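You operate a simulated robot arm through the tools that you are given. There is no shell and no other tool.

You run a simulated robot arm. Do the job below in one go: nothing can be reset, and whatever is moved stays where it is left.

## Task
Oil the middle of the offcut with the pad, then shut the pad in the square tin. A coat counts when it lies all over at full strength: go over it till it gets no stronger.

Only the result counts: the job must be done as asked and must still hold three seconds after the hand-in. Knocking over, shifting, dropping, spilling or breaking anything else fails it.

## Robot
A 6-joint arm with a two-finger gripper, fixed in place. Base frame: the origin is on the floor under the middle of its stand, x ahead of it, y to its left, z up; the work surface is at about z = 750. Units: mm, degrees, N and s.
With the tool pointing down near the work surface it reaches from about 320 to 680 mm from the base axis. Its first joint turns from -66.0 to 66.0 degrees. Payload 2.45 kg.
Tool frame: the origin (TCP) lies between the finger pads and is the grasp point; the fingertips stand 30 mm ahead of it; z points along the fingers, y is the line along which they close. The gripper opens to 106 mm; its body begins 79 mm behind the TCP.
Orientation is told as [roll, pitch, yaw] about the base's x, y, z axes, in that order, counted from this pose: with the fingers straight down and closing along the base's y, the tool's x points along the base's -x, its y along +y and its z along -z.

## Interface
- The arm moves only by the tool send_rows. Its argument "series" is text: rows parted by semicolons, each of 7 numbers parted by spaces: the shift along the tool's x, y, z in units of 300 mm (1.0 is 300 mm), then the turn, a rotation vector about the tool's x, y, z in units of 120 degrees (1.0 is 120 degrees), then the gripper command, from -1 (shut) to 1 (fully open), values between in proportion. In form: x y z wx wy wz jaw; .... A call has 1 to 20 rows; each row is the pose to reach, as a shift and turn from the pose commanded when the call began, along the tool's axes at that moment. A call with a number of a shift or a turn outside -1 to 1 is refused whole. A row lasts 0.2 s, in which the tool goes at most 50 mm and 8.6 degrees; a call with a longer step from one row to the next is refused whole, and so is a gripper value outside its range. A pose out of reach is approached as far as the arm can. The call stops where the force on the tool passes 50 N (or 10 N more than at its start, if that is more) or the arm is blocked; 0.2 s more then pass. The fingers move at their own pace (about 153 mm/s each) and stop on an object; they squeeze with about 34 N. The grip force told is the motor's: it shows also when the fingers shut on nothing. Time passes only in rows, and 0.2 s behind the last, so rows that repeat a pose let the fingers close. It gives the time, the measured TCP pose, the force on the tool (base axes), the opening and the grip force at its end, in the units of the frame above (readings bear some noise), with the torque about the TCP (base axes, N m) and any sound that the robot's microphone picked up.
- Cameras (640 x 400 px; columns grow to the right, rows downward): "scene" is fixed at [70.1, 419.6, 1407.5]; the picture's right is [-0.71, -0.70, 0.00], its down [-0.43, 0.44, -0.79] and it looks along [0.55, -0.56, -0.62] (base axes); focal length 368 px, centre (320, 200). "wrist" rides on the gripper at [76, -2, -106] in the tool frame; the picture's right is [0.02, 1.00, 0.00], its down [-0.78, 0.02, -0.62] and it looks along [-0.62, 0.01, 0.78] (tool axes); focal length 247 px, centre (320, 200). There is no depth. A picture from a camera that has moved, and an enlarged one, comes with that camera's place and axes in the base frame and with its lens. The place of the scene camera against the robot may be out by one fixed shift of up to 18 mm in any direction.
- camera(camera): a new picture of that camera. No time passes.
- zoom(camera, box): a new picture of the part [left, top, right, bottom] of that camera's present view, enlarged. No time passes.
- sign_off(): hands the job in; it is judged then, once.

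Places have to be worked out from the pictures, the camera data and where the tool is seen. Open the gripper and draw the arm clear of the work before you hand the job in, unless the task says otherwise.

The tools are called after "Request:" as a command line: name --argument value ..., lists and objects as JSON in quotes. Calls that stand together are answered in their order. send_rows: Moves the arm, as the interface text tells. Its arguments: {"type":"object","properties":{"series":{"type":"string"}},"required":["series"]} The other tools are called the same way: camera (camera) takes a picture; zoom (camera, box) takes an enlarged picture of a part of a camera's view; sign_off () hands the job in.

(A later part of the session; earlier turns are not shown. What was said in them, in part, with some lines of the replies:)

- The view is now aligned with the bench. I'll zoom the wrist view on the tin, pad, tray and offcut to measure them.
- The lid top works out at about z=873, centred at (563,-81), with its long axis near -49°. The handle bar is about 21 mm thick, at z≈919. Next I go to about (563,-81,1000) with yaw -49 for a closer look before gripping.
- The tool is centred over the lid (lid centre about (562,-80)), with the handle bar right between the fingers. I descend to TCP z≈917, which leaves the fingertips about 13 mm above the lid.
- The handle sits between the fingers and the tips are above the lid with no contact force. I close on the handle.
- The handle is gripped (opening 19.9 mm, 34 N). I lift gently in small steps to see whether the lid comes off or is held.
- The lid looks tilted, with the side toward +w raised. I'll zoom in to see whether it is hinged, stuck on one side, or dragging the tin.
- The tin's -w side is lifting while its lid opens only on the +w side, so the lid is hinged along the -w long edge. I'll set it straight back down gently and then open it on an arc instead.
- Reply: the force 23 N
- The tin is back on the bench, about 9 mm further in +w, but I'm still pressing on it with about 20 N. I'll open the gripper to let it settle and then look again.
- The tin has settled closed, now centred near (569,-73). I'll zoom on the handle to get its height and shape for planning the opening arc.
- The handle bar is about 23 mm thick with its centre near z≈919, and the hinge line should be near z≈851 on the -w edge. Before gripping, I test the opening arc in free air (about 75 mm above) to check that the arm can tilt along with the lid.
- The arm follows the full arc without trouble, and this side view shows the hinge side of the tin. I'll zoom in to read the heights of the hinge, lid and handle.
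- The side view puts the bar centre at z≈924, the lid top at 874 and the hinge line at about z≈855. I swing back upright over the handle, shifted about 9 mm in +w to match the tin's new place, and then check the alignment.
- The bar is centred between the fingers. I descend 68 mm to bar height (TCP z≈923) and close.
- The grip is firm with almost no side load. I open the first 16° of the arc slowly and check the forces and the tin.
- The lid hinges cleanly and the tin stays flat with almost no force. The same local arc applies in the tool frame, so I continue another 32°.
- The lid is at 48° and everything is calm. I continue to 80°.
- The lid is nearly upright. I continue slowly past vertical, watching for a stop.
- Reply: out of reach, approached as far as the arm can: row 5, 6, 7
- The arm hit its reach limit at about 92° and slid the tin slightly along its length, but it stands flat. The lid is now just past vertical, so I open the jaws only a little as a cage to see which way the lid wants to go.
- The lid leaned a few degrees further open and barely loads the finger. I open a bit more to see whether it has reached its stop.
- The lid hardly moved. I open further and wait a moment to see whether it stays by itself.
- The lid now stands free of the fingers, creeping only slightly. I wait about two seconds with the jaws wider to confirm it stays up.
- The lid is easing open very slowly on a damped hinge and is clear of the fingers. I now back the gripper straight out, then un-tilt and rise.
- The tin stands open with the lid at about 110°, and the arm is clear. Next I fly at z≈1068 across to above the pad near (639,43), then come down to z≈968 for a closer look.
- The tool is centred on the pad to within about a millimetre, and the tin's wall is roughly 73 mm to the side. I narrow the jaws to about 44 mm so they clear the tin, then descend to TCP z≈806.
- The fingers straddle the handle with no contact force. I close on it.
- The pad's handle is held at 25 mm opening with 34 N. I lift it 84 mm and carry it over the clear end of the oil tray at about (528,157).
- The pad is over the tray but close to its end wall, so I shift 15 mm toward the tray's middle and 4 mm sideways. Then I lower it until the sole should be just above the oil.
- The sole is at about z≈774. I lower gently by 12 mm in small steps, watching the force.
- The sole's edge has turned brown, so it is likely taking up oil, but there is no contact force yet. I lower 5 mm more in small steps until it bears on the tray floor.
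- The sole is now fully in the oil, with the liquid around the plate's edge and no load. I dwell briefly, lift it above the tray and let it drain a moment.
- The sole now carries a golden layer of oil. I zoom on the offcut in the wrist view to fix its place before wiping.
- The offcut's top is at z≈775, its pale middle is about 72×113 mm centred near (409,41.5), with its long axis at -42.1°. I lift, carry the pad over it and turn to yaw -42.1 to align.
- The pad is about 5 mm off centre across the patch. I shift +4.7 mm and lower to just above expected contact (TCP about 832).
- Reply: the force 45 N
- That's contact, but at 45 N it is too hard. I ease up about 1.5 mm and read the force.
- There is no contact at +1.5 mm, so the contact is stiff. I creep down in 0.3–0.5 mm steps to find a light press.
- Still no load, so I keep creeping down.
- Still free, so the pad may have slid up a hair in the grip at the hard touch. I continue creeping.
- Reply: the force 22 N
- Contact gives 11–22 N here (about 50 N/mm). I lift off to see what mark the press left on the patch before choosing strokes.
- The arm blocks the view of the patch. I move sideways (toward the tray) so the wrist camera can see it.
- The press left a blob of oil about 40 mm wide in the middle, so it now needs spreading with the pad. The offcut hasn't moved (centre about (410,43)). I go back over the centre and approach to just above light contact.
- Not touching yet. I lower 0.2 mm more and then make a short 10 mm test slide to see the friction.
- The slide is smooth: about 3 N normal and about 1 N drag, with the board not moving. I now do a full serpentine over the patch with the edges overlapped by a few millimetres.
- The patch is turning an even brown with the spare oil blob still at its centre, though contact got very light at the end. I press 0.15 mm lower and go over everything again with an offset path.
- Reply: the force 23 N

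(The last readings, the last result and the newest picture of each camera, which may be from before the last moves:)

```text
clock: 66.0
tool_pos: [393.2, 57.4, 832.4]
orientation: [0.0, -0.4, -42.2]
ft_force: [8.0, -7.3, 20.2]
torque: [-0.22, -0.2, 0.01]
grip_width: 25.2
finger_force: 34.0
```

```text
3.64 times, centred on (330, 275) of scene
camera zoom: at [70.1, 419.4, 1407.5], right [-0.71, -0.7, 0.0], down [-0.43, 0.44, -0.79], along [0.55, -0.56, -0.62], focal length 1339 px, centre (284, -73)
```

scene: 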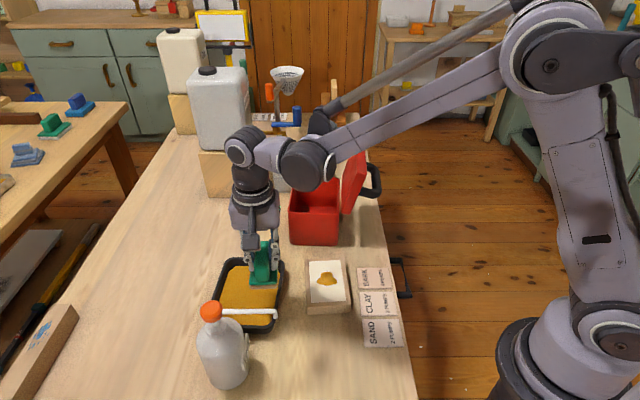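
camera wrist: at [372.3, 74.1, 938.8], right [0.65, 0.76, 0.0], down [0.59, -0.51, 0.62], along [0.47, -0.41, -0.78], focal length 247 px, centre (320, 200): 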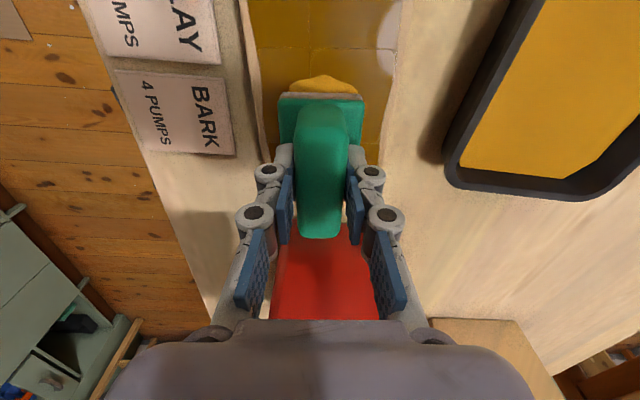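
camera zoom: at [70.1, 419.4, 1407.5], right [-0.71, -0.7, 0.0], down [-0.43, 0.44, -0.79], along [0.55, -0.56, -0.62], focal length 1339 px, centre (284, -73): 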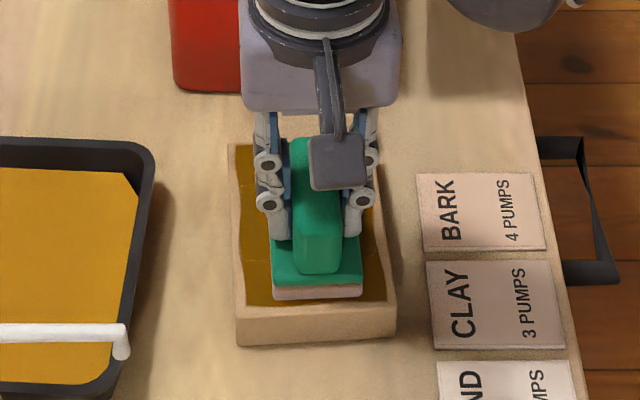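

The force rose to 20 N at this end, so I lift off and look at the coat from the side.

Request:
send_rows --series "0 0 -0.01 0 0 0 -1; 0 0 -0.05 0 0 0 -1; -0.02 0.08 -0.15 0 0 0 -1; -0.05 0.2 -0.25 0 0 0 -1; -0.05 0.33 -0.25 0 0 0 -1; -0.05 0.42 -0.25 0 0 0 -1; -0.05 0.42 -0.25 0 0 0 -1"

Request:
camera --camera "wrist"

Request:
zoom --camera "wrist" --box '[80, 60, 280, 240]'

Request:
zoom --camera "scene" --box '[225, 225, 365, 325]'

```text
clock: 67.6
tool_pos: [485.5, 142.7, 907.7]
orientation: [0.0, 0.0, -42.1]
ft_force: [0.2, 0.2, -1.0]
torque: [-0.02, -0.01, 0.02]
grip_width: 24.8
finger_force: 33.8
```

```text
taken
camera wrist: at [428.8, 193.1, 1013.9], right [0.65, 0.76, 0.0], down [0.59, -0.51, 0.62], along [0.47, -0.41, -0.78], focal length 247 px, centre (320, 200)
```

wrist: 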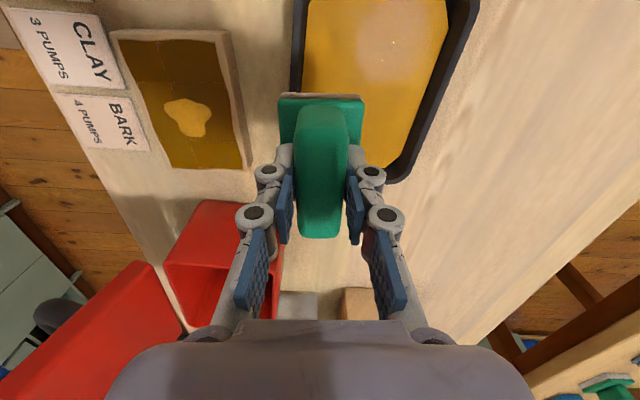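

```text
2.22 times, centred on (180, 150) of wrist
camera zoom: at [428.8, 193.1, 1013.9], right [0.65, 0.76, 0.0], down [0.59, -0.51, 0.62], along [0.47, -0.41, -0.78], focal length 549 px, centre (631, 311)
```

zoom: 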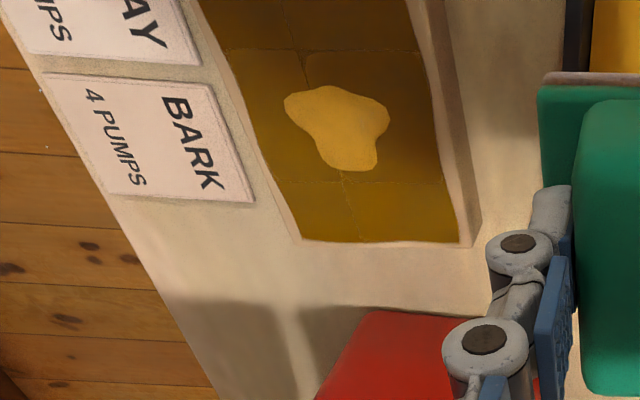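

```text
4.00 times, centred on (295, 275) of scene
camera zoom: at [70.2, 419.6, 1407.5], right [-0.71, -0.7, 0.0], down [-0.43, 0.44, -0.79], along [0.55, -0.56, -0.62], focal length 1473 px, centre (420, -100)
```

zoom: 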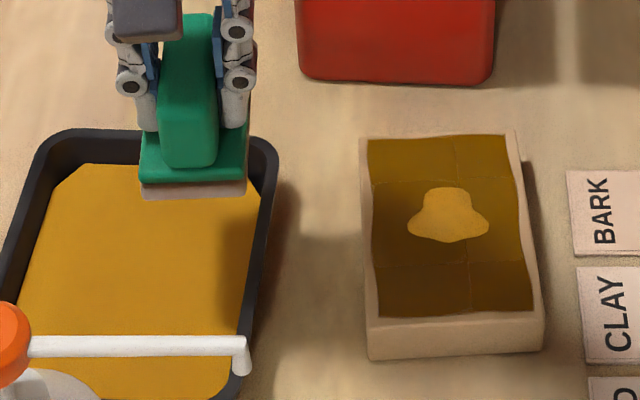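

The coat lies all over now, but the six sections differ in shade: the far end (toward the tin) is lighter because contact was light there. I'll go back to the far end and find the right contact height there.

Request:
send_rows --series "-0.04 -0.14 0 0 0 0 -1; -0.08 -0.28 0 0 0 0 -1; -0.1233 -0.42 0 0 0 0 -1; -0.1233 -0.42 0.12 0 0 0 -1; -0.1233 -0.42 0.22 0 0 0 -1; -0.1233 -0.42 0.245 0 0 0 -1; -0.1233 -0.42 0.249 0 0 0 -1; -0.1233 -0.42 0.249 0 0 0 -1"

Request:
send_rows --series "0 0 0.0005 0 0 0 -1; 0 0 0.001 0 0 0 -1; 0 0 0.001 0 0 0 -1"

```text
clock: 69.4
tool_pos: [430.4, 24.5, 831.4]
orientation: [0.1, -0.1, -42.1]
ft_force: [-0.7, 0.8, -0.9]
torque: [0.02, 0.03, -0.01]
grip_width: 25.1
finger_force: 34.2
```

```text
clock: 70.2
tool_pos: [430.1, 25.0, 831.2]
orientation: [-0.1, 0.0, -42.1]
ft_force: [-0.1, 0.0, -0.7]
torque: [-0.02, 0.0, 0.01]
grip_width: 24.6
finger_force: 34.0
```

No contact at this end yet, so I creep down in 0.2 mm steps.

Request:
send_rows --series "0 0 0.0007 0 0 0 -1; 0 0 0.0007 0 0 0 -1"

Request:
send_rows --series "0 0 0.0007 0 0 0 -1; 0 0 0.0007 0 0 0 -1"

Request:
send_rows --series "0 0 0.0007 0 0 0 -1; 0 0 0.0007 0 0 0 -1"

```text
clock: 70.8
tool_pos: [428.6, 24.2, 831.3]
orientation: [0.0, -0.1, -42.1]
ft_force: [-0.6, -0.7, 2.4]
torque: [-0.09, -0.07, -0.03]
grip_width: 25.0
finger_force: 34.0
```

```text
clock: 71.4
tool_pos: [430.5, 24.4, 832.6]
orientation: [0.0, -0.1, -42.0]
ft_force: [1.8, -0.1, 11.2]
torque: [-0.06, -0.06, -0.04]
grip_width: 24.9
finger_force: 33.4
```

```text
clock: 72.0
tool_pos: [429.9, 23.6, 832.2]
orientation: [0.0, -0.1, -42.2]
ft_force: [1.9, -1.5, 29.2]
torque: [-0.04, -0.04, -0.03]
grip_width: 24.8
finger_force: 33.8
```

Contact here is about 8 N at 0.3 mm above this. I back off by that much and wipe the far end crosswise several times.

Request:
send_rows --series "0 0 -0.001 0 0 0 -1; 0 -0.025 -0.001 0 0 0 -1; 0 -0.05 -0.001 0 0 0 -1; 0 -0.02 -0.001 0 0 0 -1; 0 0.015 -0.001 0 0 0 -1; 0 0.05 -0.001 0 0 0 -1; 0.03 0.05 -0.001 0 0 0 -1; 0.03 0.015 -0.001 0 0 0 -1; 0.03 -0.02 -0.001 0 0 0 -1; 0.03 -0.05 -0.001 0 0 0 -1; 0 -0.05 -0.001 0 0 0 -1; 0 -0.015 -0.001 0 0 0 -1; 0 0.02 -0.001 0 0 0 -1; 0 0.05 -0.001 0 0 0 -1; 0.03 0.05 -0.001 0 0 0 -1; 0.03 0.02 -0.001 0 0 0 -1; 0.03 -0.02 -0.001 0 0 0 -1; 0.03 -0.05 -0.001 0 0 0 -1; 0 -0.05 -0.001 0 0 0 -1; 0 -0.015 -0.001 0 0 0 -1"

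Request:
zoom --camera "scene" --box '[270, 220, 390, 330]'

```text
clock: 76.2
tool_pos: [426.3, 19.6, 831.4]
orientation: [0.0, -0.1, -42.2]
ft_force: [-0.8, -0.4, -0.4]
torque: [-0.01, 0.02, 0.05]
grip_width: 25.0
finger_force: 33.9
```

```text
3.64 times, centred on (330, 275) of scene
camera zoom: at [70.2, 419.5, 1407.5], right [-0.71, -0.7, 0.0], down [-0.43, 0.44, -0.79], along [0.55, -0.56, -0.62], focal length 1339 px, centre (284, -73)
```

zoom: 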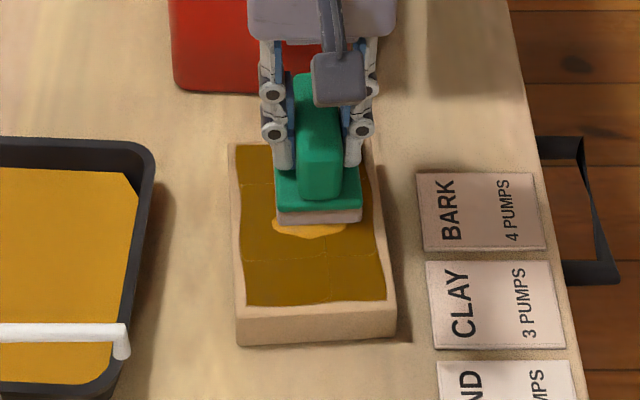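

Contact has faded again (the pad seems to settle slightly in the grip), so I press 0.25 mm lower. I then do full-length strokes down one side, reading the force at the end.

Request:
send_rows --series "0 0 0.0008 0 0 0 -1; 0 -0.035 0.0008 0 0 0 -1; 0.04 -0.035 0.0008 0 0 0 -1; 0.08 -0.035 0.0008 0 0 0 -1; 0.12 -0.035 0.0008 0 0 0 -1; 0.16 -0.035 0.0008 0 0 0 -1; 0.1733 -0.035 0.0008 0 0 0 -1"

Request:
send_rows --series "-0.04 0 0 0 0 0 -1; -0.08 0 0 0 0 0 -1; -0.12 0 0 0 0 0 -1; -0.16 0 0 0 0 0 -1; -0.1733 0 0 0 0 0 -1"

```text
clock: 77.8
tool_pos: [380.0, 47.7, 830.3]
orientation: [0.0, -0.1, -42.1]
ft_force: [0.3, 0.8, -0.9]
torque: [-0.02, 0.03, 0.02]
grip_width: 25.1
finger_force: 34.0
```

```text
clock: 79.0
tool_pos: [420.3, 12.9, 831.3]
orientation: [0.1, -0.2, -42.1]
ft_force: [-1.4, 1.3, 3.2]
torque: [0.15, 0.16, -0.03]
grip_width: 24.8
finger_force: 34.2
```

The pressure now sits mostly at the pad's near edge. Before further strokes I lift off to the same viewing pose as before, to compare the shades.

Request:
send_rows --series "0 0 -0.01 0 0 0 -1; 0.01 0 -0.05 0 0 0 -1; 0.05 0.08 -0.15 0 0 0 -1; 0.1 0.2 -0.2519 0 0 0 -1; 0.1233 0.34 -0.2519 0 0 0 -1; 0.1233 0.47 -0.2519 0 0 0 -1; 0.1233 0.47 -0.2519 0 0 0 -1"

Request:
zoom --camera "wrist" --box '[80, 10, 280, 190]'

Request:
zoom --camera "scene" --box '[225, 225, 365, 325]'

```text
clock: 80.6
tool_pos: [487.5, 143.2, 906.9]
orientation: [0.0, -0.1, -42.1]
ft_force: [-0.9, -0.7, -0.7]
torque: [0.03, 0.06, 0.02]
grip_width: 25.0
finger_force: 33.8
```

```text
2.22 times, centred on (180, 100) of wrist
camera zoom: at [429.6, 193.5, 1012.9], right [0.65, 0.76, 0.0], down [0.59, -0.51, 0.62], along [0.47, -0.41, -0.78], focal length 549 px, centre (631, 422)
```

zoom: 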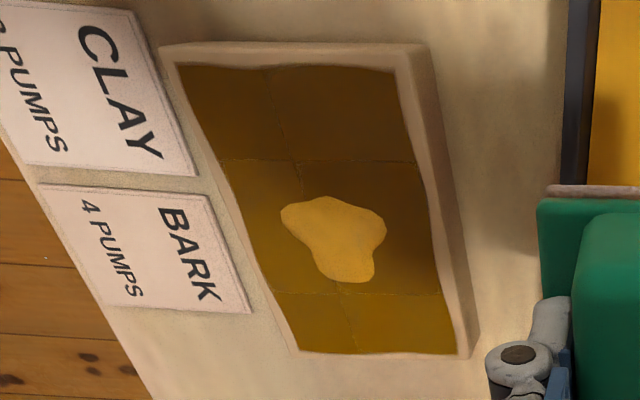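

```text
4.00 times, centred on (295, 275) of scene
camera zoom: at [70.2, 419.6, 1407.5], right [-0.71, -0.7, 0.0], down [-0.43, 0.44, -0.79], along [0.55, -0.56, -0.62], focal length 1473 px, centre (420, -100)
```

zoom: 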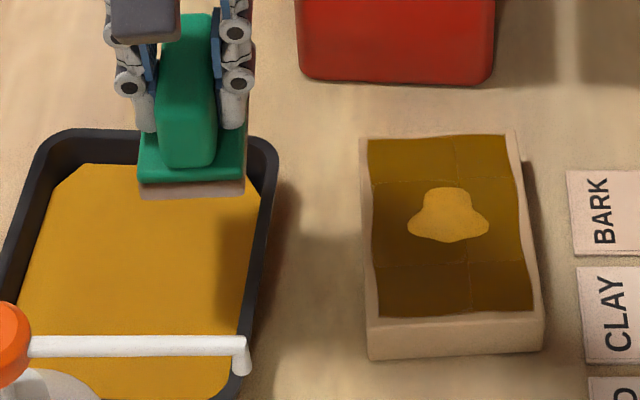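

The gripper's shadow lies on part of the board, so shades are hard to compare. I zoom in closer on the coat from both cameras.

Request:
zoom --camera "scene" --box '[312, 254, 364, 310]'

Request:
zoom --camera "wrist" --box '[125, 25, 235, 175]'

```text
7.14 times, centred on (338, 282) of scene
camera zoom: at [70.2, 419.6, 1407.5], right [-0.71, -0.7, 0.0], down [-0.43, 0.44, -0.79], along [0.55, -0.56, -0.62], focal length 2630 px, centre (191, -386)
```

zoom: 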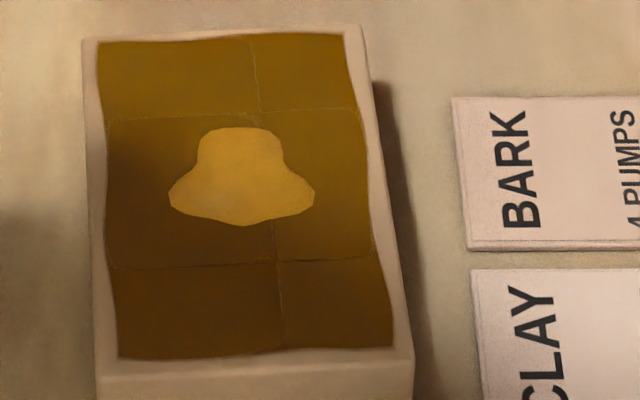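

```text
2.67 times, centred on (180, 100) of wrist
camera zoom: at [429.6, 193.5, 1012.9], right [0.65, 0.76, 0.0], down [0.59, -0.51, 0.62], along [0.47, -0.41, -0.78], focal length 659 px, centre (693, 467)
```

zoom: 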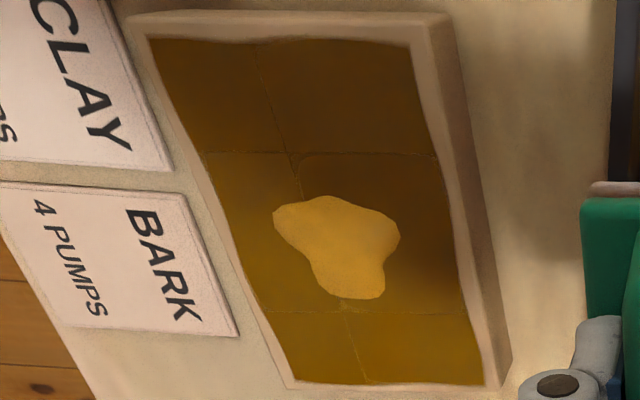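

The coat looks even across all six sections, with the differences coming mostly from the shadow. I'll go over it again with proper contact and compare from this same pose, starting at the centre with a fresh contact search.

Request:
send_rows --series "-0.012 -0.14 0 0 0 0 -1; -0.024 -0.28 0 0 0 0 -1; -0.0367 -0.42 0 0 0 0 -1; -0.0367 -0.42 0.12 0 0 0 -1; -0.0367 -0.42 0.22 0 0 0 -1; -0.0367 -0.42 0.245 0 0 0 -1; -0.0367 -0.42 0.2505 0 0 0 -1; -0.0367 -0.42 0.2505 0 0 0 -1"

Request:
send_rows --series "0 0 0.0007 0 0 0 -1; 0 0 0.0007 0 0 0 -1"

Request:
send_rows --series "0 0 0.0007 0 0 0 -1; 0 0 0.0007 0 0 0 -1"

```text
clock: 82.4
tool_pos: [410.2, 41.3, 832.6]
orientation: [0.0, -0.2, -42.0]
ft_force: [-0.1, 0.4, -0.1]
torque: [0.02, 0.01, -0.01]
grip_width: 24.9
finger_force: 33.9
```

```text
clock: 83.0
tool_pos: [410.6, 41.8, 831.3]
orientation: [0.0, -0.1, -42.2]
ft_force: [0.7, -0.1, -1.1]
torque: [-0.01, -0.02, 0.0]
grip_width: 24.9
finger_force: 33.9
```

```text
clock: 83.6
tool_pos: [411.2, 41.9, 831.3]
orientation: [0.0, 0.0, -42.1]
ft_force: [-0.2, -0.6, 2.5]
torque: [-0.01, 0.01, -0.01]
grip_width: 25.4
finger_force: 33.7
```

Light contact begins here (2.5 N). I press 0.2 mm more (about 12 N) and wipe a full serpentine.

Request:
send_rows --series "0 0 0.0007 0 0 0 -1; 0 -0.025 0.0007 0 0 0 -1; 0 -0.05 0.0007 0 0 0 -1; -0.045 -0.05 0.0007 0 0 0 -1; -0.087 -0.05 0.0007 0 0 0 -1"

Request:
send_rows --series "0 0.035 0 0 0 0 -1; 0 0.07 0 0 0 0 -1; 0 0.1 0 0 0 0 -1; 0.045 0.1 0 0 0 0 -1; 0.09 0.1 0 0 0 0 -1; 0.13 0.1 0 0 0 0 -1; 0.1733 0.1 0 0 0 0 -1"

Request:
send_rows --series "0 -0.035 0 0 0 0 -1; 0 -0.07 0 0 0 0 -1; 0 -0.1 0 0 0 0 -1; -0.045 -0.1 0 0 0 0 -1; -0.09 -0.1 0 0 0 0 -1; -0.13 -0.1 0 0 0 0 -1; -0.1733 -0.1 0 0 0 0 -1"

```text
clock: 84.8
tool_pos: [419.9, 11.6, 832.3]
orientation: [0.0, -0.1, -42.1]
ft_force: [-1.6, 0.4, 1.6]
torque: [0.07, 0.09, 0.01]
grip_width: 24.8
finger_force: 34.2
```

```text
clock: 86.4
tool_pos: [401.6, 70.7, 832.9]
orientation: [0.0, -0.1, -42.1]
ft_force: [0.7, -0.2, 0.3]
torque: [-0.04, -0.07, 0.0]
grip_width: 24.9
finger_force: 34.0
```

```text
clock: 88.0
tool_pos: [418.3, 14.3, 832.0]
orientation: [-0.1, 0.0, -42.1]
ft_force: [-9.1, 9.9, 26.5]
torque: [0.23, 0.34, -0.02]
grip_width: 25.2
finger_force: 34.2
```

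The load varies as the pad rocks, and the last stroke ended at 26 N. I lift to the same viewing pose to compare the coat and confirm the board hasn't moved.

Request:
send_rows --series "0 0 -0.01 0 0 0 -1; 0.01 0 -0.05 0 0 0 -1; 0.05 0.08 -0.15 0 0 0 -1; 0.1 0.2 -0.2526 0 0 0 -1; 0.1233 0.34 -0.2526 0 0 0 -1; 0.1233 0.47 -0.2526 0 0 0 -1; 0.1233 0.47 -0.2526 0 0 0 -1"

Request:
zoom --camera "scene" --box '[312, 254, 364, 310]'

Request:
zoom --camera "wrist" --box '[125, 25, 235, 175]'

Request:
zoom --camera "scene" --box '[225, 225, 365, 325]'

```text
clock: 89.6
tool_pos: [487.4, 140.7, 907.3]
orientation: [0.0, -0.1, -42.1]
ft_force: [-0.3, 0.9, -0.9]
torque: [-0.02, 0.02, -0.01]
grip_width: 25.1
finger_force: 33.9
```

```text
7.14 times, centred on (338, 282) of scene
camera zoom: at [70.2, 419.6, 1407.5], right [-0.71, -0.7, 0.0], down [-0.43, 0.44, -0.79], along [0.55, -0.56, -0.62], focal length 2630 px, centre (191, -386)
```

zoom: 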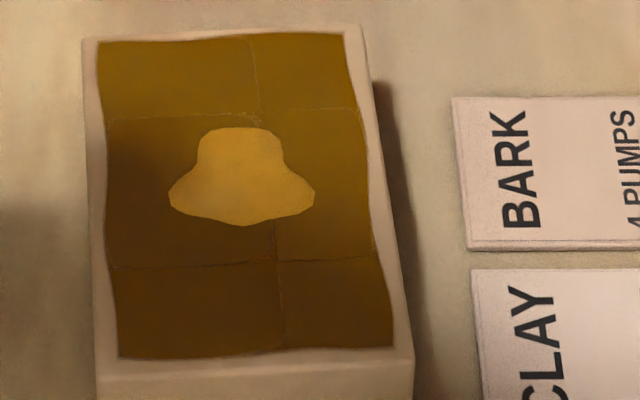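

```text
2.67 times, centred on (180, 100) of wrist
camera zoom: at [429.7, 191.4, 1013.4], right [0.65, 0.76, 0.0], down [0.59, -0.51, 0.62], along [0.47, -0.41, -0.78], focal length 659 px, centre (693, 467)
```

zoom: 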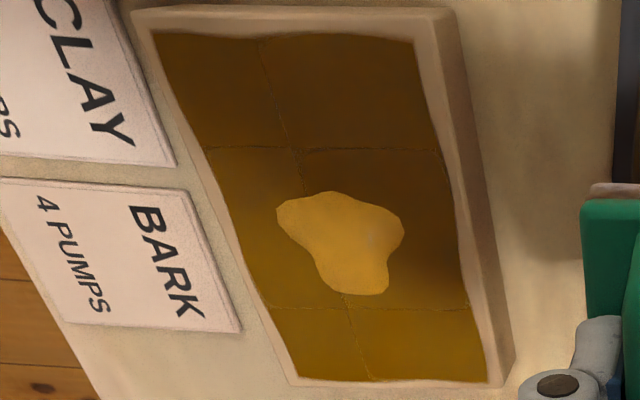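

```text
4.00 times, centred on (295, 275) of scene
camera zoom: at [70.2, 419.6, 1407.5], right [-0.71, -0.7, 0.0], down [-0.43, 0.44, -0.79], along [0.55, -0.56, -0.62], focal length 1473 px, centre (420, -100)
```

zoom: 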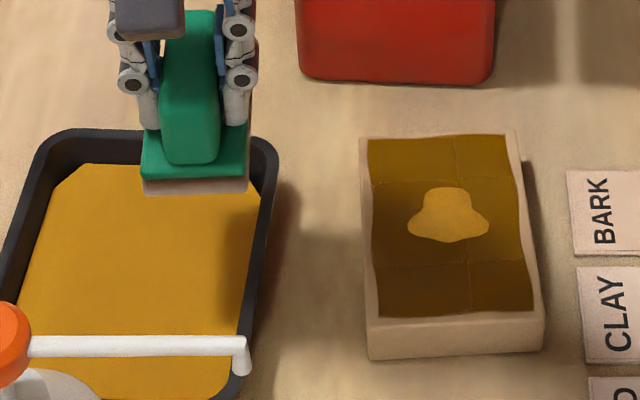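

The coat is identical to the last view, even though the sections got different numbers of strokes, so it is no longer getting stronger; the board is in place. I carry the pad high (z≈1000) over toward the open tin so I can also see the coat without the gripper's shadow.

Request:
send_rows --series "0 0 -0.15 0 0 0 -1; 0 0 -0.31 0 0 0 -1; -0.118 -0.061 -0.31 0 0 0.01 -1; -0.237 -0.122 -0.31 0 0 0.02 -1; -0.355 -0.1825 -0.31 0 0 0.03 -1; -0.473 -0.243 -0.31 0 0 0.04 -1; -0.592 -0.304 -0.31 0 0 0.05 -1; -0.71 -0.365 -0.31 0 0 0.0575 -1; -0.71 -0.365 -0.31 0 0 0.0575 -1"

Request:
camera --camera "wrist"

Request:
camera --camera "scene"

Request:
zoom --camera "scene" --box '[305, 250, 365, 320]'

```text
clock: 91.6
tool_pos: [572.9, -82.2, 999.0]
orientation: [0.0, -0.1, -49.0]
ft_force: [0.6, -0.2, -0.5]
torque: [0.0, 0.01, 0.02]
grip_width: 25.0
finger_force: 34.3
```

```text
taken
camera wrist: at [520.4, -25.8, 1106.1], right [0.74, 0.67, 0.0], down [0.53, -0.58, 0.62], along [0.42, -0.46, -0.78], focal length 247 px, centre (320, 200)
```

wrist: 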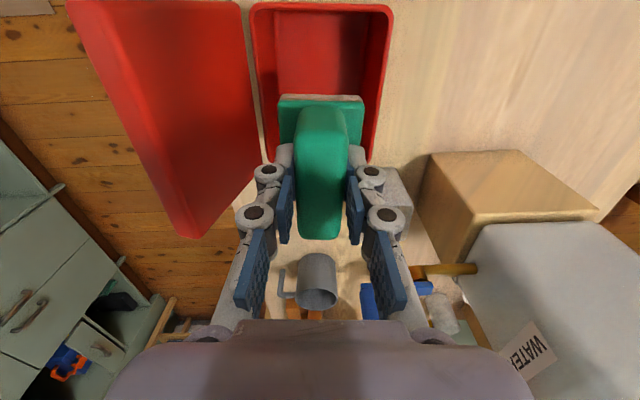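

```text
taken
```

scene: 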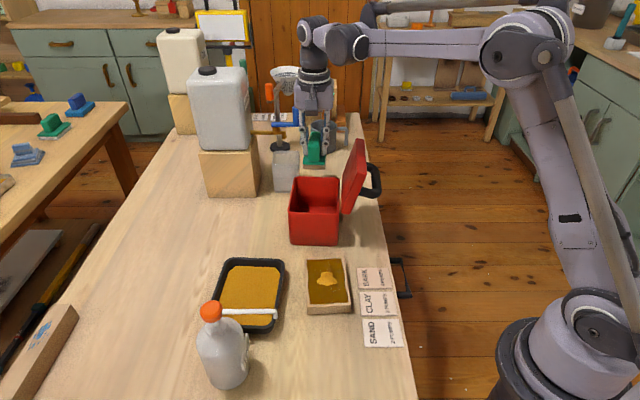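

```text
5.71 times, centred on (335, 285) of scene
camera zoom: at [70.2, 419.5, 1407.5], right [-0.71, -0.7, 0.0], down [-0.43, 0.44, -0.79], along [0.55, -0.56, -0.62], focal length 2104 px, centre (234, -286)
```

zoom: 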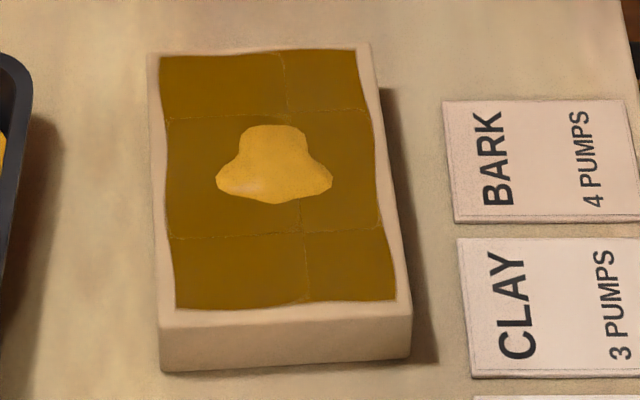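

With the shadow gone, all six sections show one uniform shade, and the lid rests steadily at about 115°. The tool is centred over the tin's opening, so I lower the pad well inside (sole at about z≈780) and check.

Request:
send_rows --series "0.006 0 0.12 0 0 0 -1; 0.006 0 0.24 0 0 0 -1; 0.006 0 0.35 0 0 0 -1; 0.006 0 0.45 0 0 0 -1; 0.006 0 0.55 0 0 0 -1; 0.006 0 0.55 0 0 0 -1"

Request:
camera --camera "wrist"

Request:
zoom --camera "scene" --box '[240, 80, 400, 260]'

```text
clock: 93.0
tool_pos: [570.3, -80.3, 834.3]
orientation: [0.0, -0.1, -49.0]
ft_force: [-0.3, -0.4, -1.2]
torque: [0.02, -0.02, 0.01]
grip_width: 25.0
finger_force: 33.9
```

```text
taken
camera wrist: at [519.1, -23.5, 940.9], right [0.74, 0.67, 0.0], down [0.53, -0.58, 0.62], along [0.42, -0.46, -0.78], focal length 247 px, centre (320, 200)
```

wrist: 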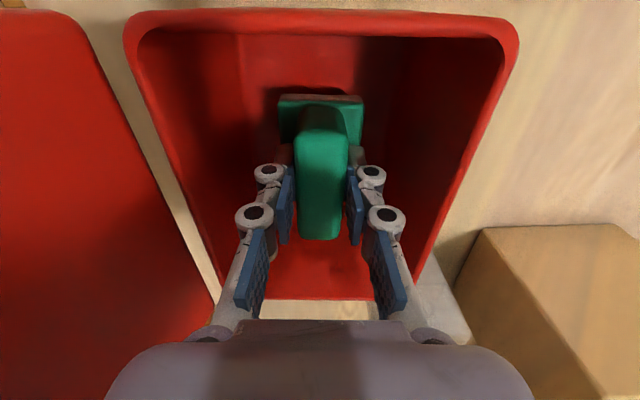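

```text
2.22 times, centred on (320, 170) of scene
camera zoom: at [70.2, 419.6, 1407.5], right [-0.71, -0.7, 0.0], down [-0.43, 0.44, -0.79], along [0.55, -0.56, -0.62], focal length 818 px, centre (320, 267)
```

zoom: 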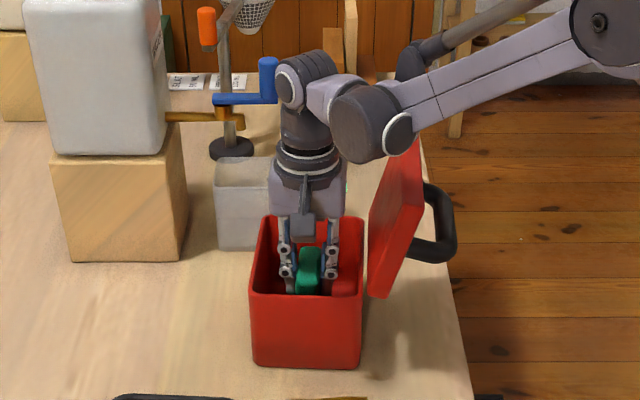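

The pad is well inside, and everything stays clear of the lid and walls. I lower another 22 mm in slowing steps toward the tin's floor.

Request:
send_rows --series "0 0 0.03 0 0 0 -1; 0 0 0.055 0 0 0 -1; 0 0 0.068 0 0 0 -1; 0 0 0.074 0 0 0 -1; 0 0 0.074 0 0 0 -1"

```text
clock: 94.2
tool_pos: [571.0, -80.9, 813.6]
orientation: [0.0, 0.0, -48.9]
ft_force: [0.0, 0.6, -0.5]
torque: [-0.01, -0.03, 0.02]
grip_width: 25.1
finger_force: 33.3
```

No contact yet at TCP z≈813. I continue in 1 mm steps until the floor is felt.

Request:
send_rows --series "0 0 0.0035 0 0 0 -1; 0 0 0.007 0 0 0 -1; 0 0 0.007 0 0 0 -1"

Request:
send_rows --series "0 0 0.003 0 0 0 -1; 0 0 0.006 0 0 0 -1; 0 0 0.006 0 0 0 -1"

```text
clock: 95.0
tool_pos: [570.0, -81.0, 809.9]
orientation: [-0.1, -0.1, -49.1]
ft_force: [1.4, 0.3, 12.2]
torque: [0.04, 0.02, 0.03]
grip_width: 25.1
finger_force: 34.1
```

```text
clock: 95.8
tool_pos: [571.4, -80.0, 810.2]
orientation: [0.1, -0.3, -49.0]
ft_force: [2.9, 1.1, 42.7]
torque: [-0.01, -0.1, 0.01]
grip_width: 25.3
finger_force: 34.1
```

The pad is on the tin's floor; the last step pressed to 43 N. I ease up 1.6 mm and release, opening only to about 36 mm to stay clear of the tin's walls.

Request:
send_rows --series "0 0 -0.003 0 0 0 -1; 0 0 -0.0055 0 0 0 -1; 0 0 -0.0055 0 0 0 -0.5; 0 0 -0.0055 0 0 0 -0.32; 0 0 -0.0055 0 0 0 -0.32"

Request:
camera --camera "wrist"

```text
clock: 97.0
tool_pos: [571.2, -80.2, 810.8]
orientation: [0.0, 0.0, -49.0]
ft_force: [0.7, -0.1, -0.2]
torque: [-0.02, 0.01, -0.01]
grip_width: 36.2
finger_force: 0.1
```

```text
taken
camera wrist: at [519.6, -23.5, 917.2], right [0.74, 0.67, 0.0], down [0.53, -0.58, 0.62], along [0.42, -0.46, -0.78], focal length 247 px, centre (320, 200)
```

wrist: 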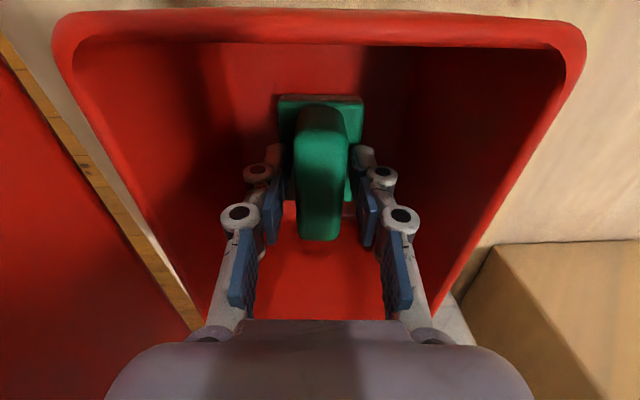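

The pad stands upright and free inside the tin. I raise the open gripper straight up out of the tin and check.

Request:
send_rows --series "0 0 -0.05 0 0 0 -0.32; 0 0 -0.15 0 0 0 -0.32; 0 0 -0.28 0 0 0 -0.32; 0 0 -0.42 0 0 0 -0.32; 0 0 -0.56 0 0 0 -0.32; 0 0 -0.7 0 0 0 -0.32; 0 0 -0.83 0 0 0 -0.32; 0 0 -0.83 0 0 0 -0.32"

Request:
camera --camera "wrist"

Request:
zoom --camera "scene" --box '[260, 120, 400, 260]'

```text
clock: 98.8
tool_pos: [571.4, -80.5, 1061.1]
orientation: [0.1, -0.1, -49.0]
ft_force: [0.5, 0.0, 0.3]
torque: [-0.01, 0.01, 0.01]
grip_width: 36.2
finger_force: 0.1
```

```text
taken
camera wrist: at [519.3, -23.1, 1167.4], right [0.74, 0.67, 0.0], down [0.53, -0.58, 0.62], along [0.42, -0.46, -0.78], focal length 247 px, centre (320, 200)
```

wrist: 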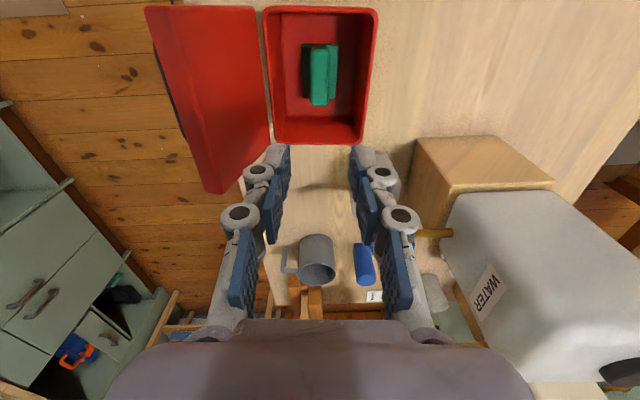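

```text
2.86 times, centred on (330, 190) of scene
camera zoom: at [70.1, 419.6, 1407.5], right [-0.71, -0.7, 0.0], down [-0.43, 0.44, -0.79], along [0.55, -0.56, -0.62], focal length 1052 px, centre (291, 229)
```

zoom: 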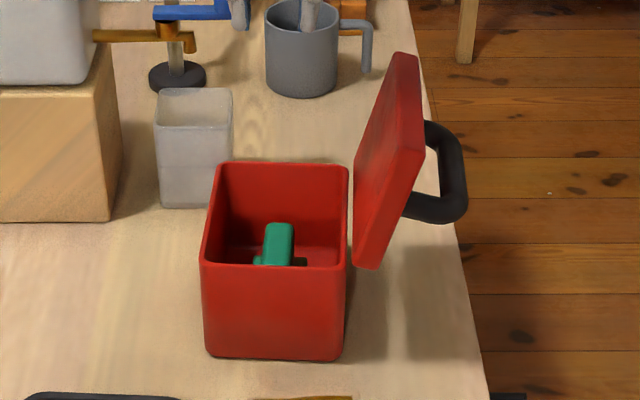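

The pad is upright inside. To shut the lid I'll push it from behind with closed fingers near its top edge. I move over the lid at this height to about 190 mm behind the tin's centre, then lower the fingertips to z≈945, above the handle bar.

Request:
send_rows --series "0 -0.1 0 0 0 0 -1; 0 -0.24 0 0 0 0 -1; 0 -0.38 0 0 0 0 -1; 0 -0.51 0 0 0 0 -1; 0 -0.633 0 0 0 0 -1; 0 -0.633 0.14 0 0 0 -1; 0 -0.633 0.287 0 0 0 -1; 0 -0.633 0.287 0 0 0 -1"

Request:
camera --camera "wrist"

Request:
zoom --camera "scene" --box '[260, 100, 440, 260]'

```text
clock: 100.6
tool_pos: [427.6, -204.6, 974.8]
orientation: [-0.1, -0.1, -48.9]
ft_force: [0.0, -0.1, 0.1]
torque: [0.0, -0.02, 0.02]
grip_width: 0.0
finger_force: 28.7
```

```text
taken
camera wrist: at [375.7, -148.1, 1080.1], right [0.74, 0.67, 0.0], down [0.53, -0.58, 0.62], along [0.42, -0.46, -0.78], focal length 247 px, centre (320, 200)
```

wrist: 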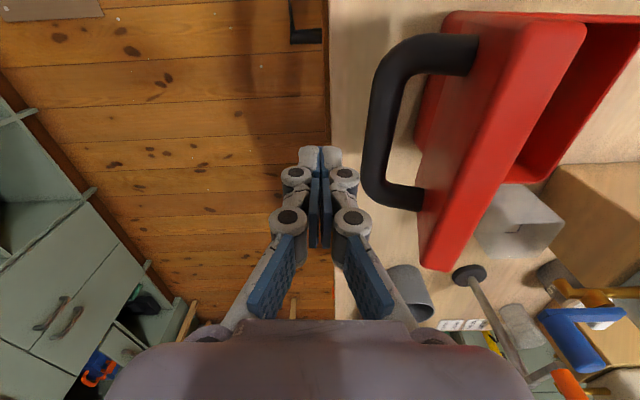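

```text
2.50 times, centred on (350, 180) of scene
camera zoom: at [70.1, 419.6, 1407.5], right [-0.71, -0.7, 0.0], down [-0.43, 0.44, -0.79], along [0.55, -0.56, -0.62], focal length 920 px, centre (245, 250)
```

zoom: 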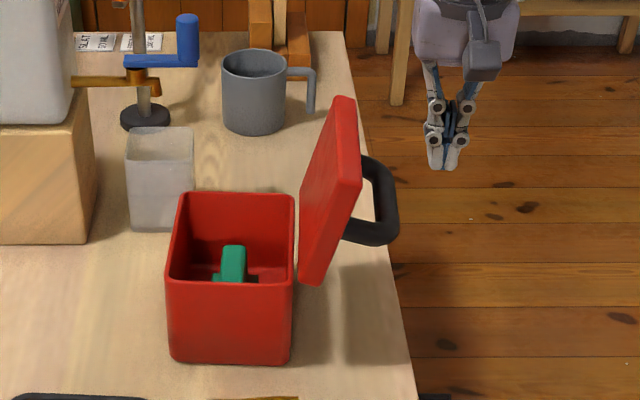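

The closed fingers are behind the lid's outer face, clear above the handle bar. I close the gap and then push slowly toward the tin (about 4 mm per step), watching the force.

Request:
send_rows --series "0 0.06 0 0 0 0 -1; 0 0.12 0 0 0 0 -1; 0 0.1333 0 0 0 0 -1; 0 0.1467 0 0 0 0 -1; 0 0.16 0 0 0 0 -1; 0 0.1733 -0.003 0 0 0 -1; 0 0.1867 -0.006 0 0 0 -1; 0 0.2 -0.01 0 0 0 -1; 0 0.2133 -0.014 0 0 0 -1"

Request:
zoom --camera "scene" --box '[260, 100, 440, 260]'

Request:
camera --camera "wrist"

```text
clock: 102.6
tool_pos: [475.2, -161.9, 978.1]
orientation: [0.0, -0.2, -49.1]
ft_force: [-0.2, -0.8, 1.0]
torque: [0.02, -0.03, 0.0]
grip_width: 0.0
finger_force: 28.5
```

```text
2.50 times, centred on (350, 180) of scene
camera zoom: at [70.1, 419.6, 1407.5], right [-0.71, -0.7, 0.0], down [-0.43, 0.44, -0.79], along [0.55, -0.56, -0.62], focal length 920 px, centre (245, 250)
```

zoom: 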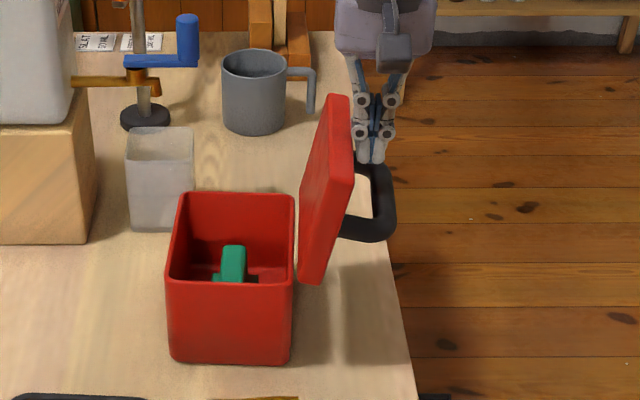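

```text
taken
camera wrist: at [424.5, -105.6, 1084.5], right [0.74, 0.67, 0.0], down [0.53, -0.58, 0.62], along [0.42, -0.46, -0.78], focal length 247 px, centre (320, 200)
```

wrist: 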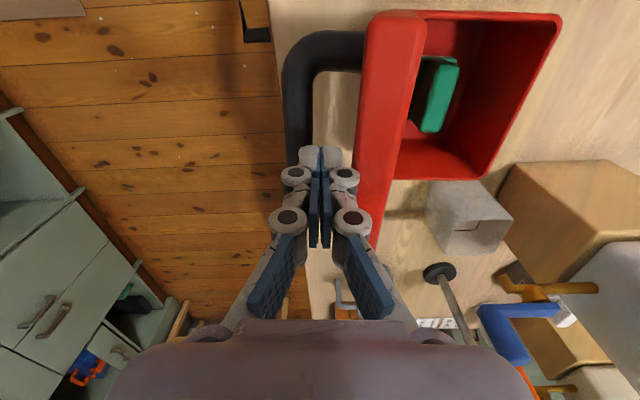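

The lid is moving with only about 1 N. I continue pushing another 40 mm while rising slightly.

Request:
send_rows --series "0 0.0133 -0.003 0 0 0 -1; 0 0.0267 -0.006 0 0 0 -1; 0 0.04 -0.01 0 0 0 -1; 0 0.0533 -0.014 0 0 0 -1; 0 0.0667 -0.018 0 0 0 -1; 0 0.08 -0.022 0 0 0 -1; 0 0.0933 -0.025 0 0 0 -1; 0 0.1067 -0.027 0 0 0 -1; 0 0.12 -0.03 0 0 0 -1; 0 0.1333 -0.03 0 0 0 -1"

Request:
zoom --camera "scene" --box '[260, 100, 440, 260]'

Request:
camera --camera "wrist"

```text
clock: 104.8
tool_pos: [504.8, -137.2, 988.0]
orientation: [-0.1, -0.1, -49.0]
ft_force: [0.4, 0.0, 0.0]
torque: [-0.01, 0.01, 0.02]
grip_width: 0.0
finger_force: 28.8
```

```text
2.50 times, centred on (350, 180) of scene
camera zoom: at [70.1, 419.6, 1407.5], right [-0.71, -0.7, 0.0], down [-0.43, 0.44, -0.79], along [0.55, -0.56, -0.62], focal length 920 px, centre (245, 250)
```

zoom: 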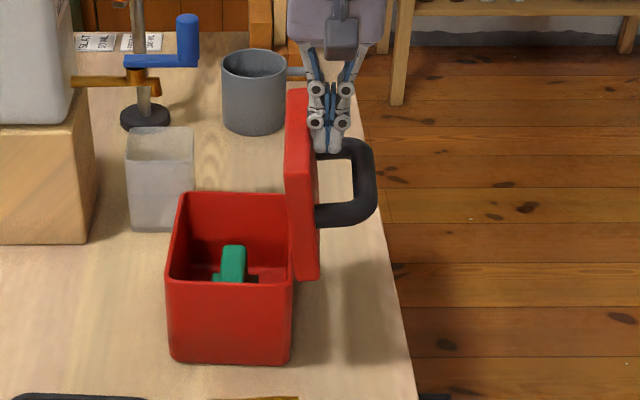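

```text
taken
camera wrist: at [454.1, -79.6, 1093.9], right [0.74, 0.67, 0.0], down [0.53, -0.58, 0.62], along [0.42, -0.46, -0.78], focal length 247 px, centre (320, 200)
```

wrist: 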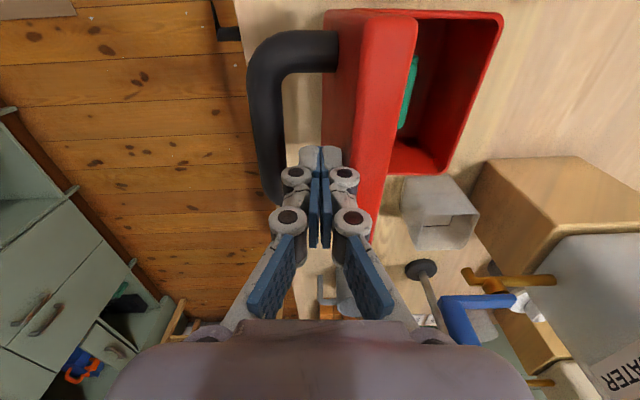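

The lid is just short of vertical (about 85°). I continue pushing over the balance point, another 45 mm.

Request:
send_rows --series "0 0.0133 -0.001 0 0 0 -1; 0 0.0267 -0.003 0 0 0 -1; 0 0.04 -0.005 0 0 0 -1; 0 0.0533 -0.007 0 0 0 -1; 0 0.0667 -0.007 0 0 0 -1; 0 0.08 -0.007 0 0 0 -1; 0 0.0933 -0.007 0 0 0 -1; 0 0.1067 -0.007 0 0 0 -1; 0 0.12 -0.007 0 0 0 -1; 0 0.1333 -0.007 0 0 0 -1; 0 0.15 -0.007 0 0 0 -1"

Request:
zoom --camera "scene" --box '[260, 100, 440, 260]'

Request:
camera --camera "wrist"

```text
clock: 107.2
tool_pos: [539.4, -107.5, 988.7]
orientation: [0.1, -0.1, -48.9]
ft_force: [0.3, -0.1, 0.6]
torque: [0.02, 0.02, -0.01]
grip_width: 0.0
finger_force: 28.6
```

```text
2.50 times, centred on (350, 180) of scene
camera zoom: at [70.2, 419.6, 1407.5], right [-0.71, -0.7, 0.0], down [-0.43, 0.44, -0.79], along [0.55, -0.56, -0.62], focal length 920 px, centre (245, 250)
```

zoom: 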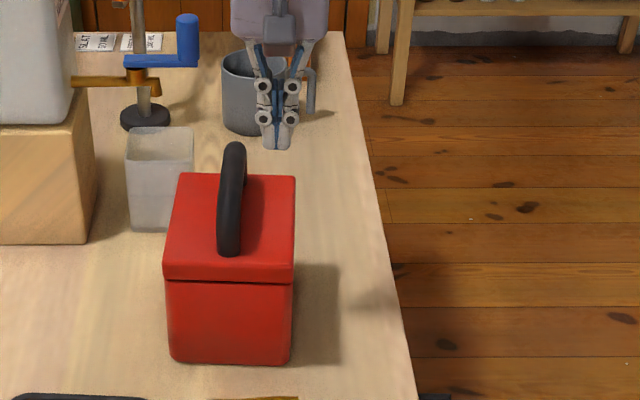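

```text
taken
camera wrist: at [488.0, -49.9, 1095.8], right [0.74, 0.67, 0.0], down [0.53, -0.58, 0.62], along [0.42, -0.46, -0.78], focal length 247 px, centre (320, 200)
```

wrist: 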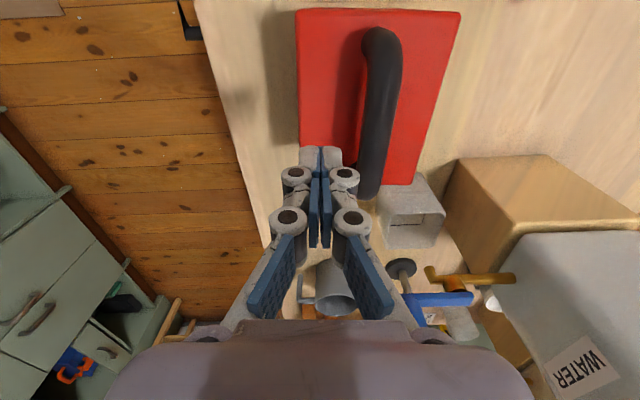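

The lid has swung shut and the tin didn't move. I check closely that it is fully closed and look at the offcut once more.

Request:
zoom --camera "scene" --box '[290, 150, 350, 250]'

Request:
zoom --camera "scene" --box '[190, 240, 420, 390]'

Request:
zoom --camera "scene" --box '[305, 250, 365, 320]'

```text
4.00 times, centred on (320, 200) of scene
camera zoom: at [70.2, 419.6, 1407.5], right [-0.71, -0.7, 0.0], down [-0.43, 0.44, -0.79], along [0.55, -0.56, -0.62], focal length 1473 px, centre (320, 200)
```

zoom: 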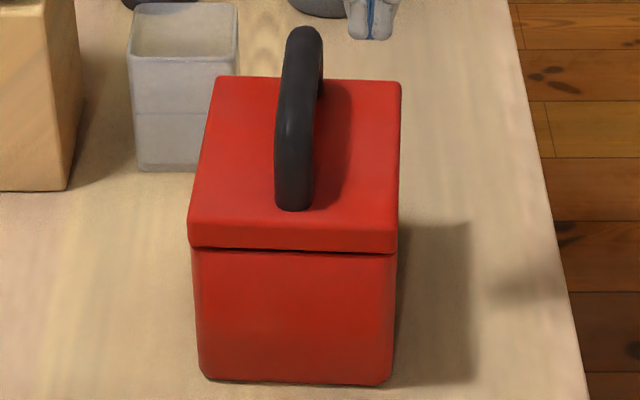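

```text
2.67 times, centred on (305, 315) of scene
camera zoom: at [70.2, 419.6, 1407.5], right [-0.71, -0.7, 0.0], down [-0.43, 0.44, -0.79], along [0.55, -0.56, -0.62], focal length 982 px, centre (360, -107)
```

zoom: 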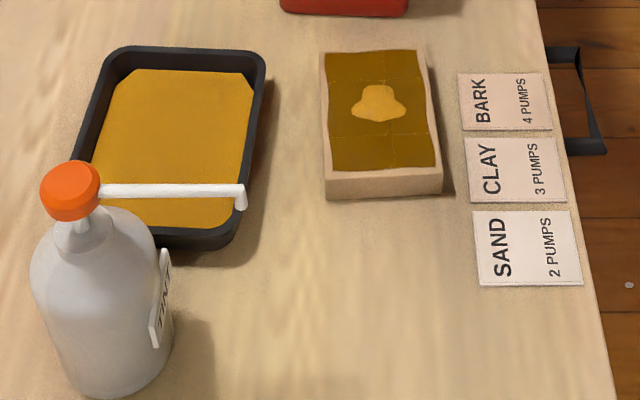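

```text
5.71 times, centred on (335, 285) of scene
camera zoom: at [70.2, 419.6, 1407.5], right [-0.71, -0.7, 0.0], down [-0.43, 0.44, -0.79], along [0.55, -0.56, -0.62], focal length 2104 px, centre (234, -286)
```

zoom: 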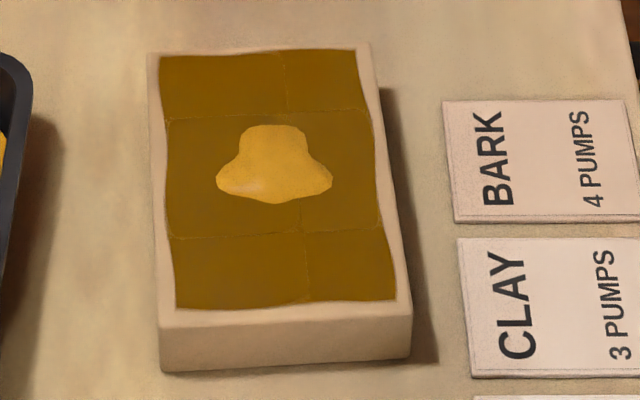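

The lid sits flush as it did at the start, the coat covers the whole middle evenly, and the offcut, tray, bottle and cards are where they were. I raise the arm, open the gripper and draw back to clear the work.

Request:
send_rows --series "0 0 -0.12 0 0 0 -1; 0 0 -0.3 0 0 0 -0.5; 0.11 -0.057 -0.3 0 0 0 0; 0.22 -0.114 -0.3 0 0 0 0.5; 0.33 -0.17 -0.3 0 0 0 1; 0.44 -0.227 -0.3 0 0 0 1; 0.55 -0.284 -0.3 0 0 0 1; 0.65 -0.34 -0.3 0 0 0 1; 0.65 -0.34 -0.3 0 0 0 1; 0.65 -0.34 -0.3 0 0 0 1"

Request:
camera --camera "scene"

Request:
camera --camera "wrist"

```text
refused: row 2 steps farther than a row can; nothing moved
```

```text
taken
```

scene: 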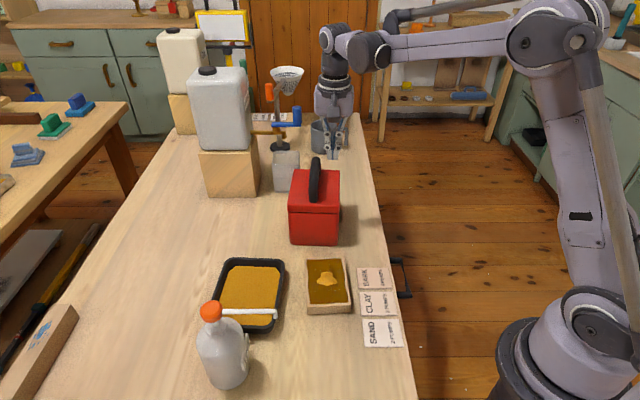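

```text
taken
camera wrist: at [488.0, -49.9, 1095.8], right [0.74, 0.67, 0.0], down [0.53, -0.58, 0.62], along [0.42, -0.46, -0.78], focal length 247 px, centre (320, 200)
```

wrist: 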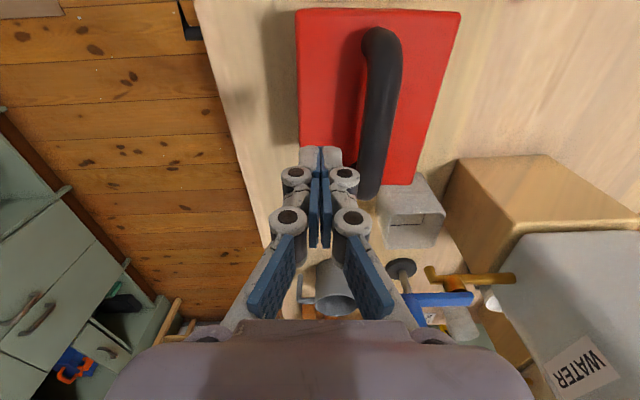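

That call was refused because one step was too long, so nothing moved. I resend it with smaller steps.

Request:
send_rows --series "0 0 -0.1 0 0 0 -1; 0 0 -0.2 0 0 0 -1; 0 0 -0.3 0 0 0 -0.5; 0.11 -0.057 -0.3 0 0 0 0; 0.22 -0.114 -0.3 0 0 0 0.5; 0.33 -0.17 -0.3 0 0 0 1; 0.44 -0.227 -0.3 0 0 0 1; 0.55 -0.284 -0.3 0 0 0 1; 0.65 -0.34 -0.3 0 0 0 1; 0.65 -0.34 -0.3 0 0 0 1; 0.65 -0.34 -0.3 0 0 0 1"

Request:
camera --camera "scene"

Request:
camera --camera "wrist"

```text
clock: 109.6
tool_pos: [334.6, -26.7, 1079.4]
orientation: [0.0, -0.1, -49.0]
ft_force: [-1.0, 0.0, 0.3]
torque: [0.01, -0.02, -0.01]
grip_width: 105.9
finger_force: 0.0
```

```text
taken
```

scene: 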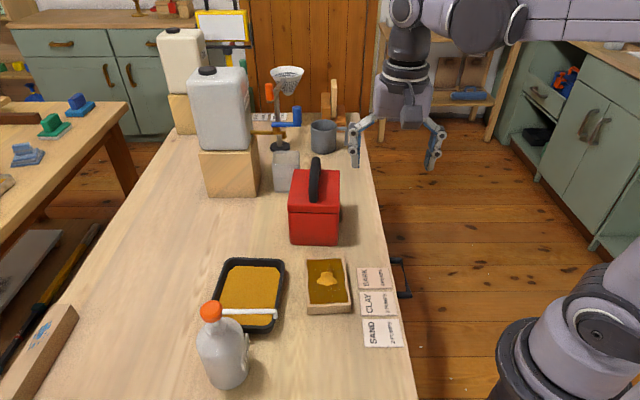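

```text
taken
camera wrist: at [283.6, 30.3, 1185.9], right [0.74, 0.67, 0.0], down [0.53, -0.58, 0.62], along [0.42, -0.46, -0.78], focal length 247 px, centre (320, 200)
```

wrist: 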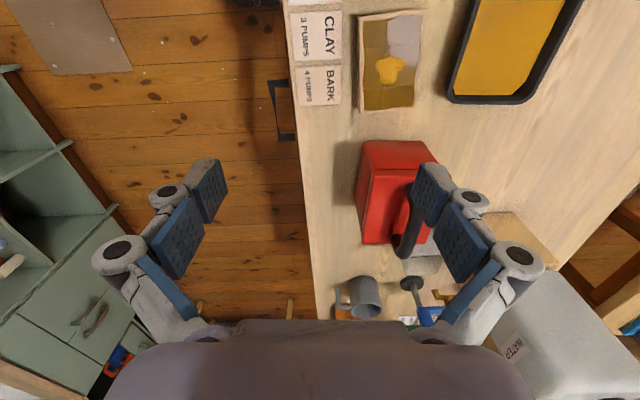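

From here the offcut's upper right section looks paler in the wrist view. I zoom in to see whether it's a reflection or a thin spot.

Request:
zoom --camera "wrist" --box '[345, 0, 435, 120]'

Request:
zoom --camera "scene" --box '[305, 250, 365, 320]'

```text
3.33 times, centred on (390, 60) of wrist
camera zoom: at [283.6, 30.3, 1185.9], right [0.74, 0.67, 0.0], down [0.53, -0.58, 0.62], along [0.42, -0.46, -0.78], focal length 823 px, centre (87, 667)
```

zoom: 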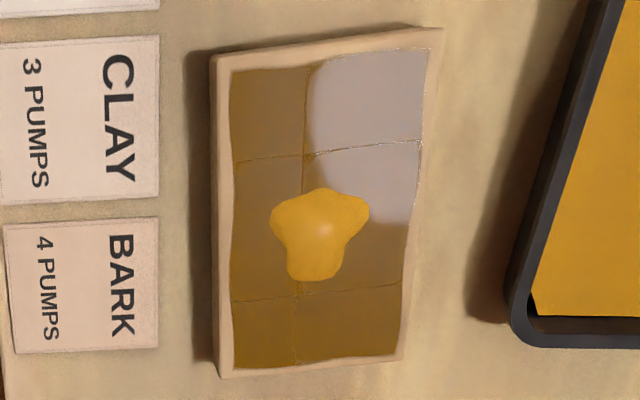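

```text
5.71 times, centred on (335, 285) of scene
camera zoom: at [70.1, 419.6, 1407.5], right [-0.71, -0.7, 0.0], down [-0.43, 0.44, -0.79], along [0.55, -0.56, -0.62], focal length 2104 px, centre (234, -286)
```

zoom: 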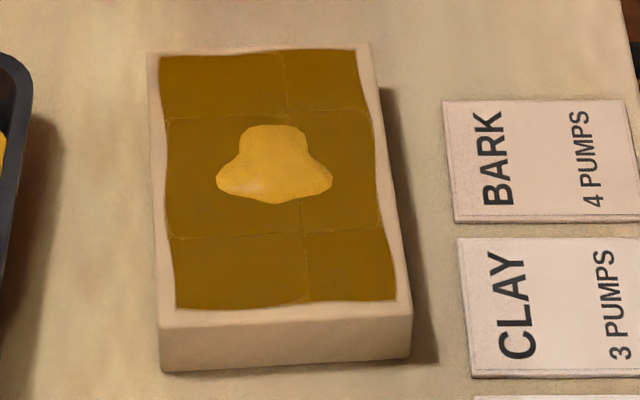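

The pale area is only the glossy coat reflecting a lamp, since it runs across the sections with a rounded outline. In the scene view all sections are the same shade. The pad is shut in the tin, and the arm is clear with the gripper open, so I hand the job in.

Request:
sign_off

```text
The job is handed in.
```

I oiled the middle of the offcut, shut the pad in the square red tin, and handed the job in. I have not seen the verdict.

- **Coat:** It covers the whole pale area and slightly past its edges, in one even shade. A further round of wiping made no visible difference. I used one dip of oil and did not dip again to test whether a second load would darken it. The first press left a blob of oil in the middle, which is still visible on the coat.
- **Tin:** The lid is hinged, so I swung it open, stood the pad upright inside and pushed the lid shut. It looks as flush as it did at the start. My first attempt to lift the lid tipped the tin briefly, and opening it dragged it a little more. It now sits roughly 9 mm from where it was.
- **Everything else:** The offcut has not moved. The tray, bottle, cards and other items look undisturbed in the last pictures. The gripper is open and the arm is drawn back clear of the work.
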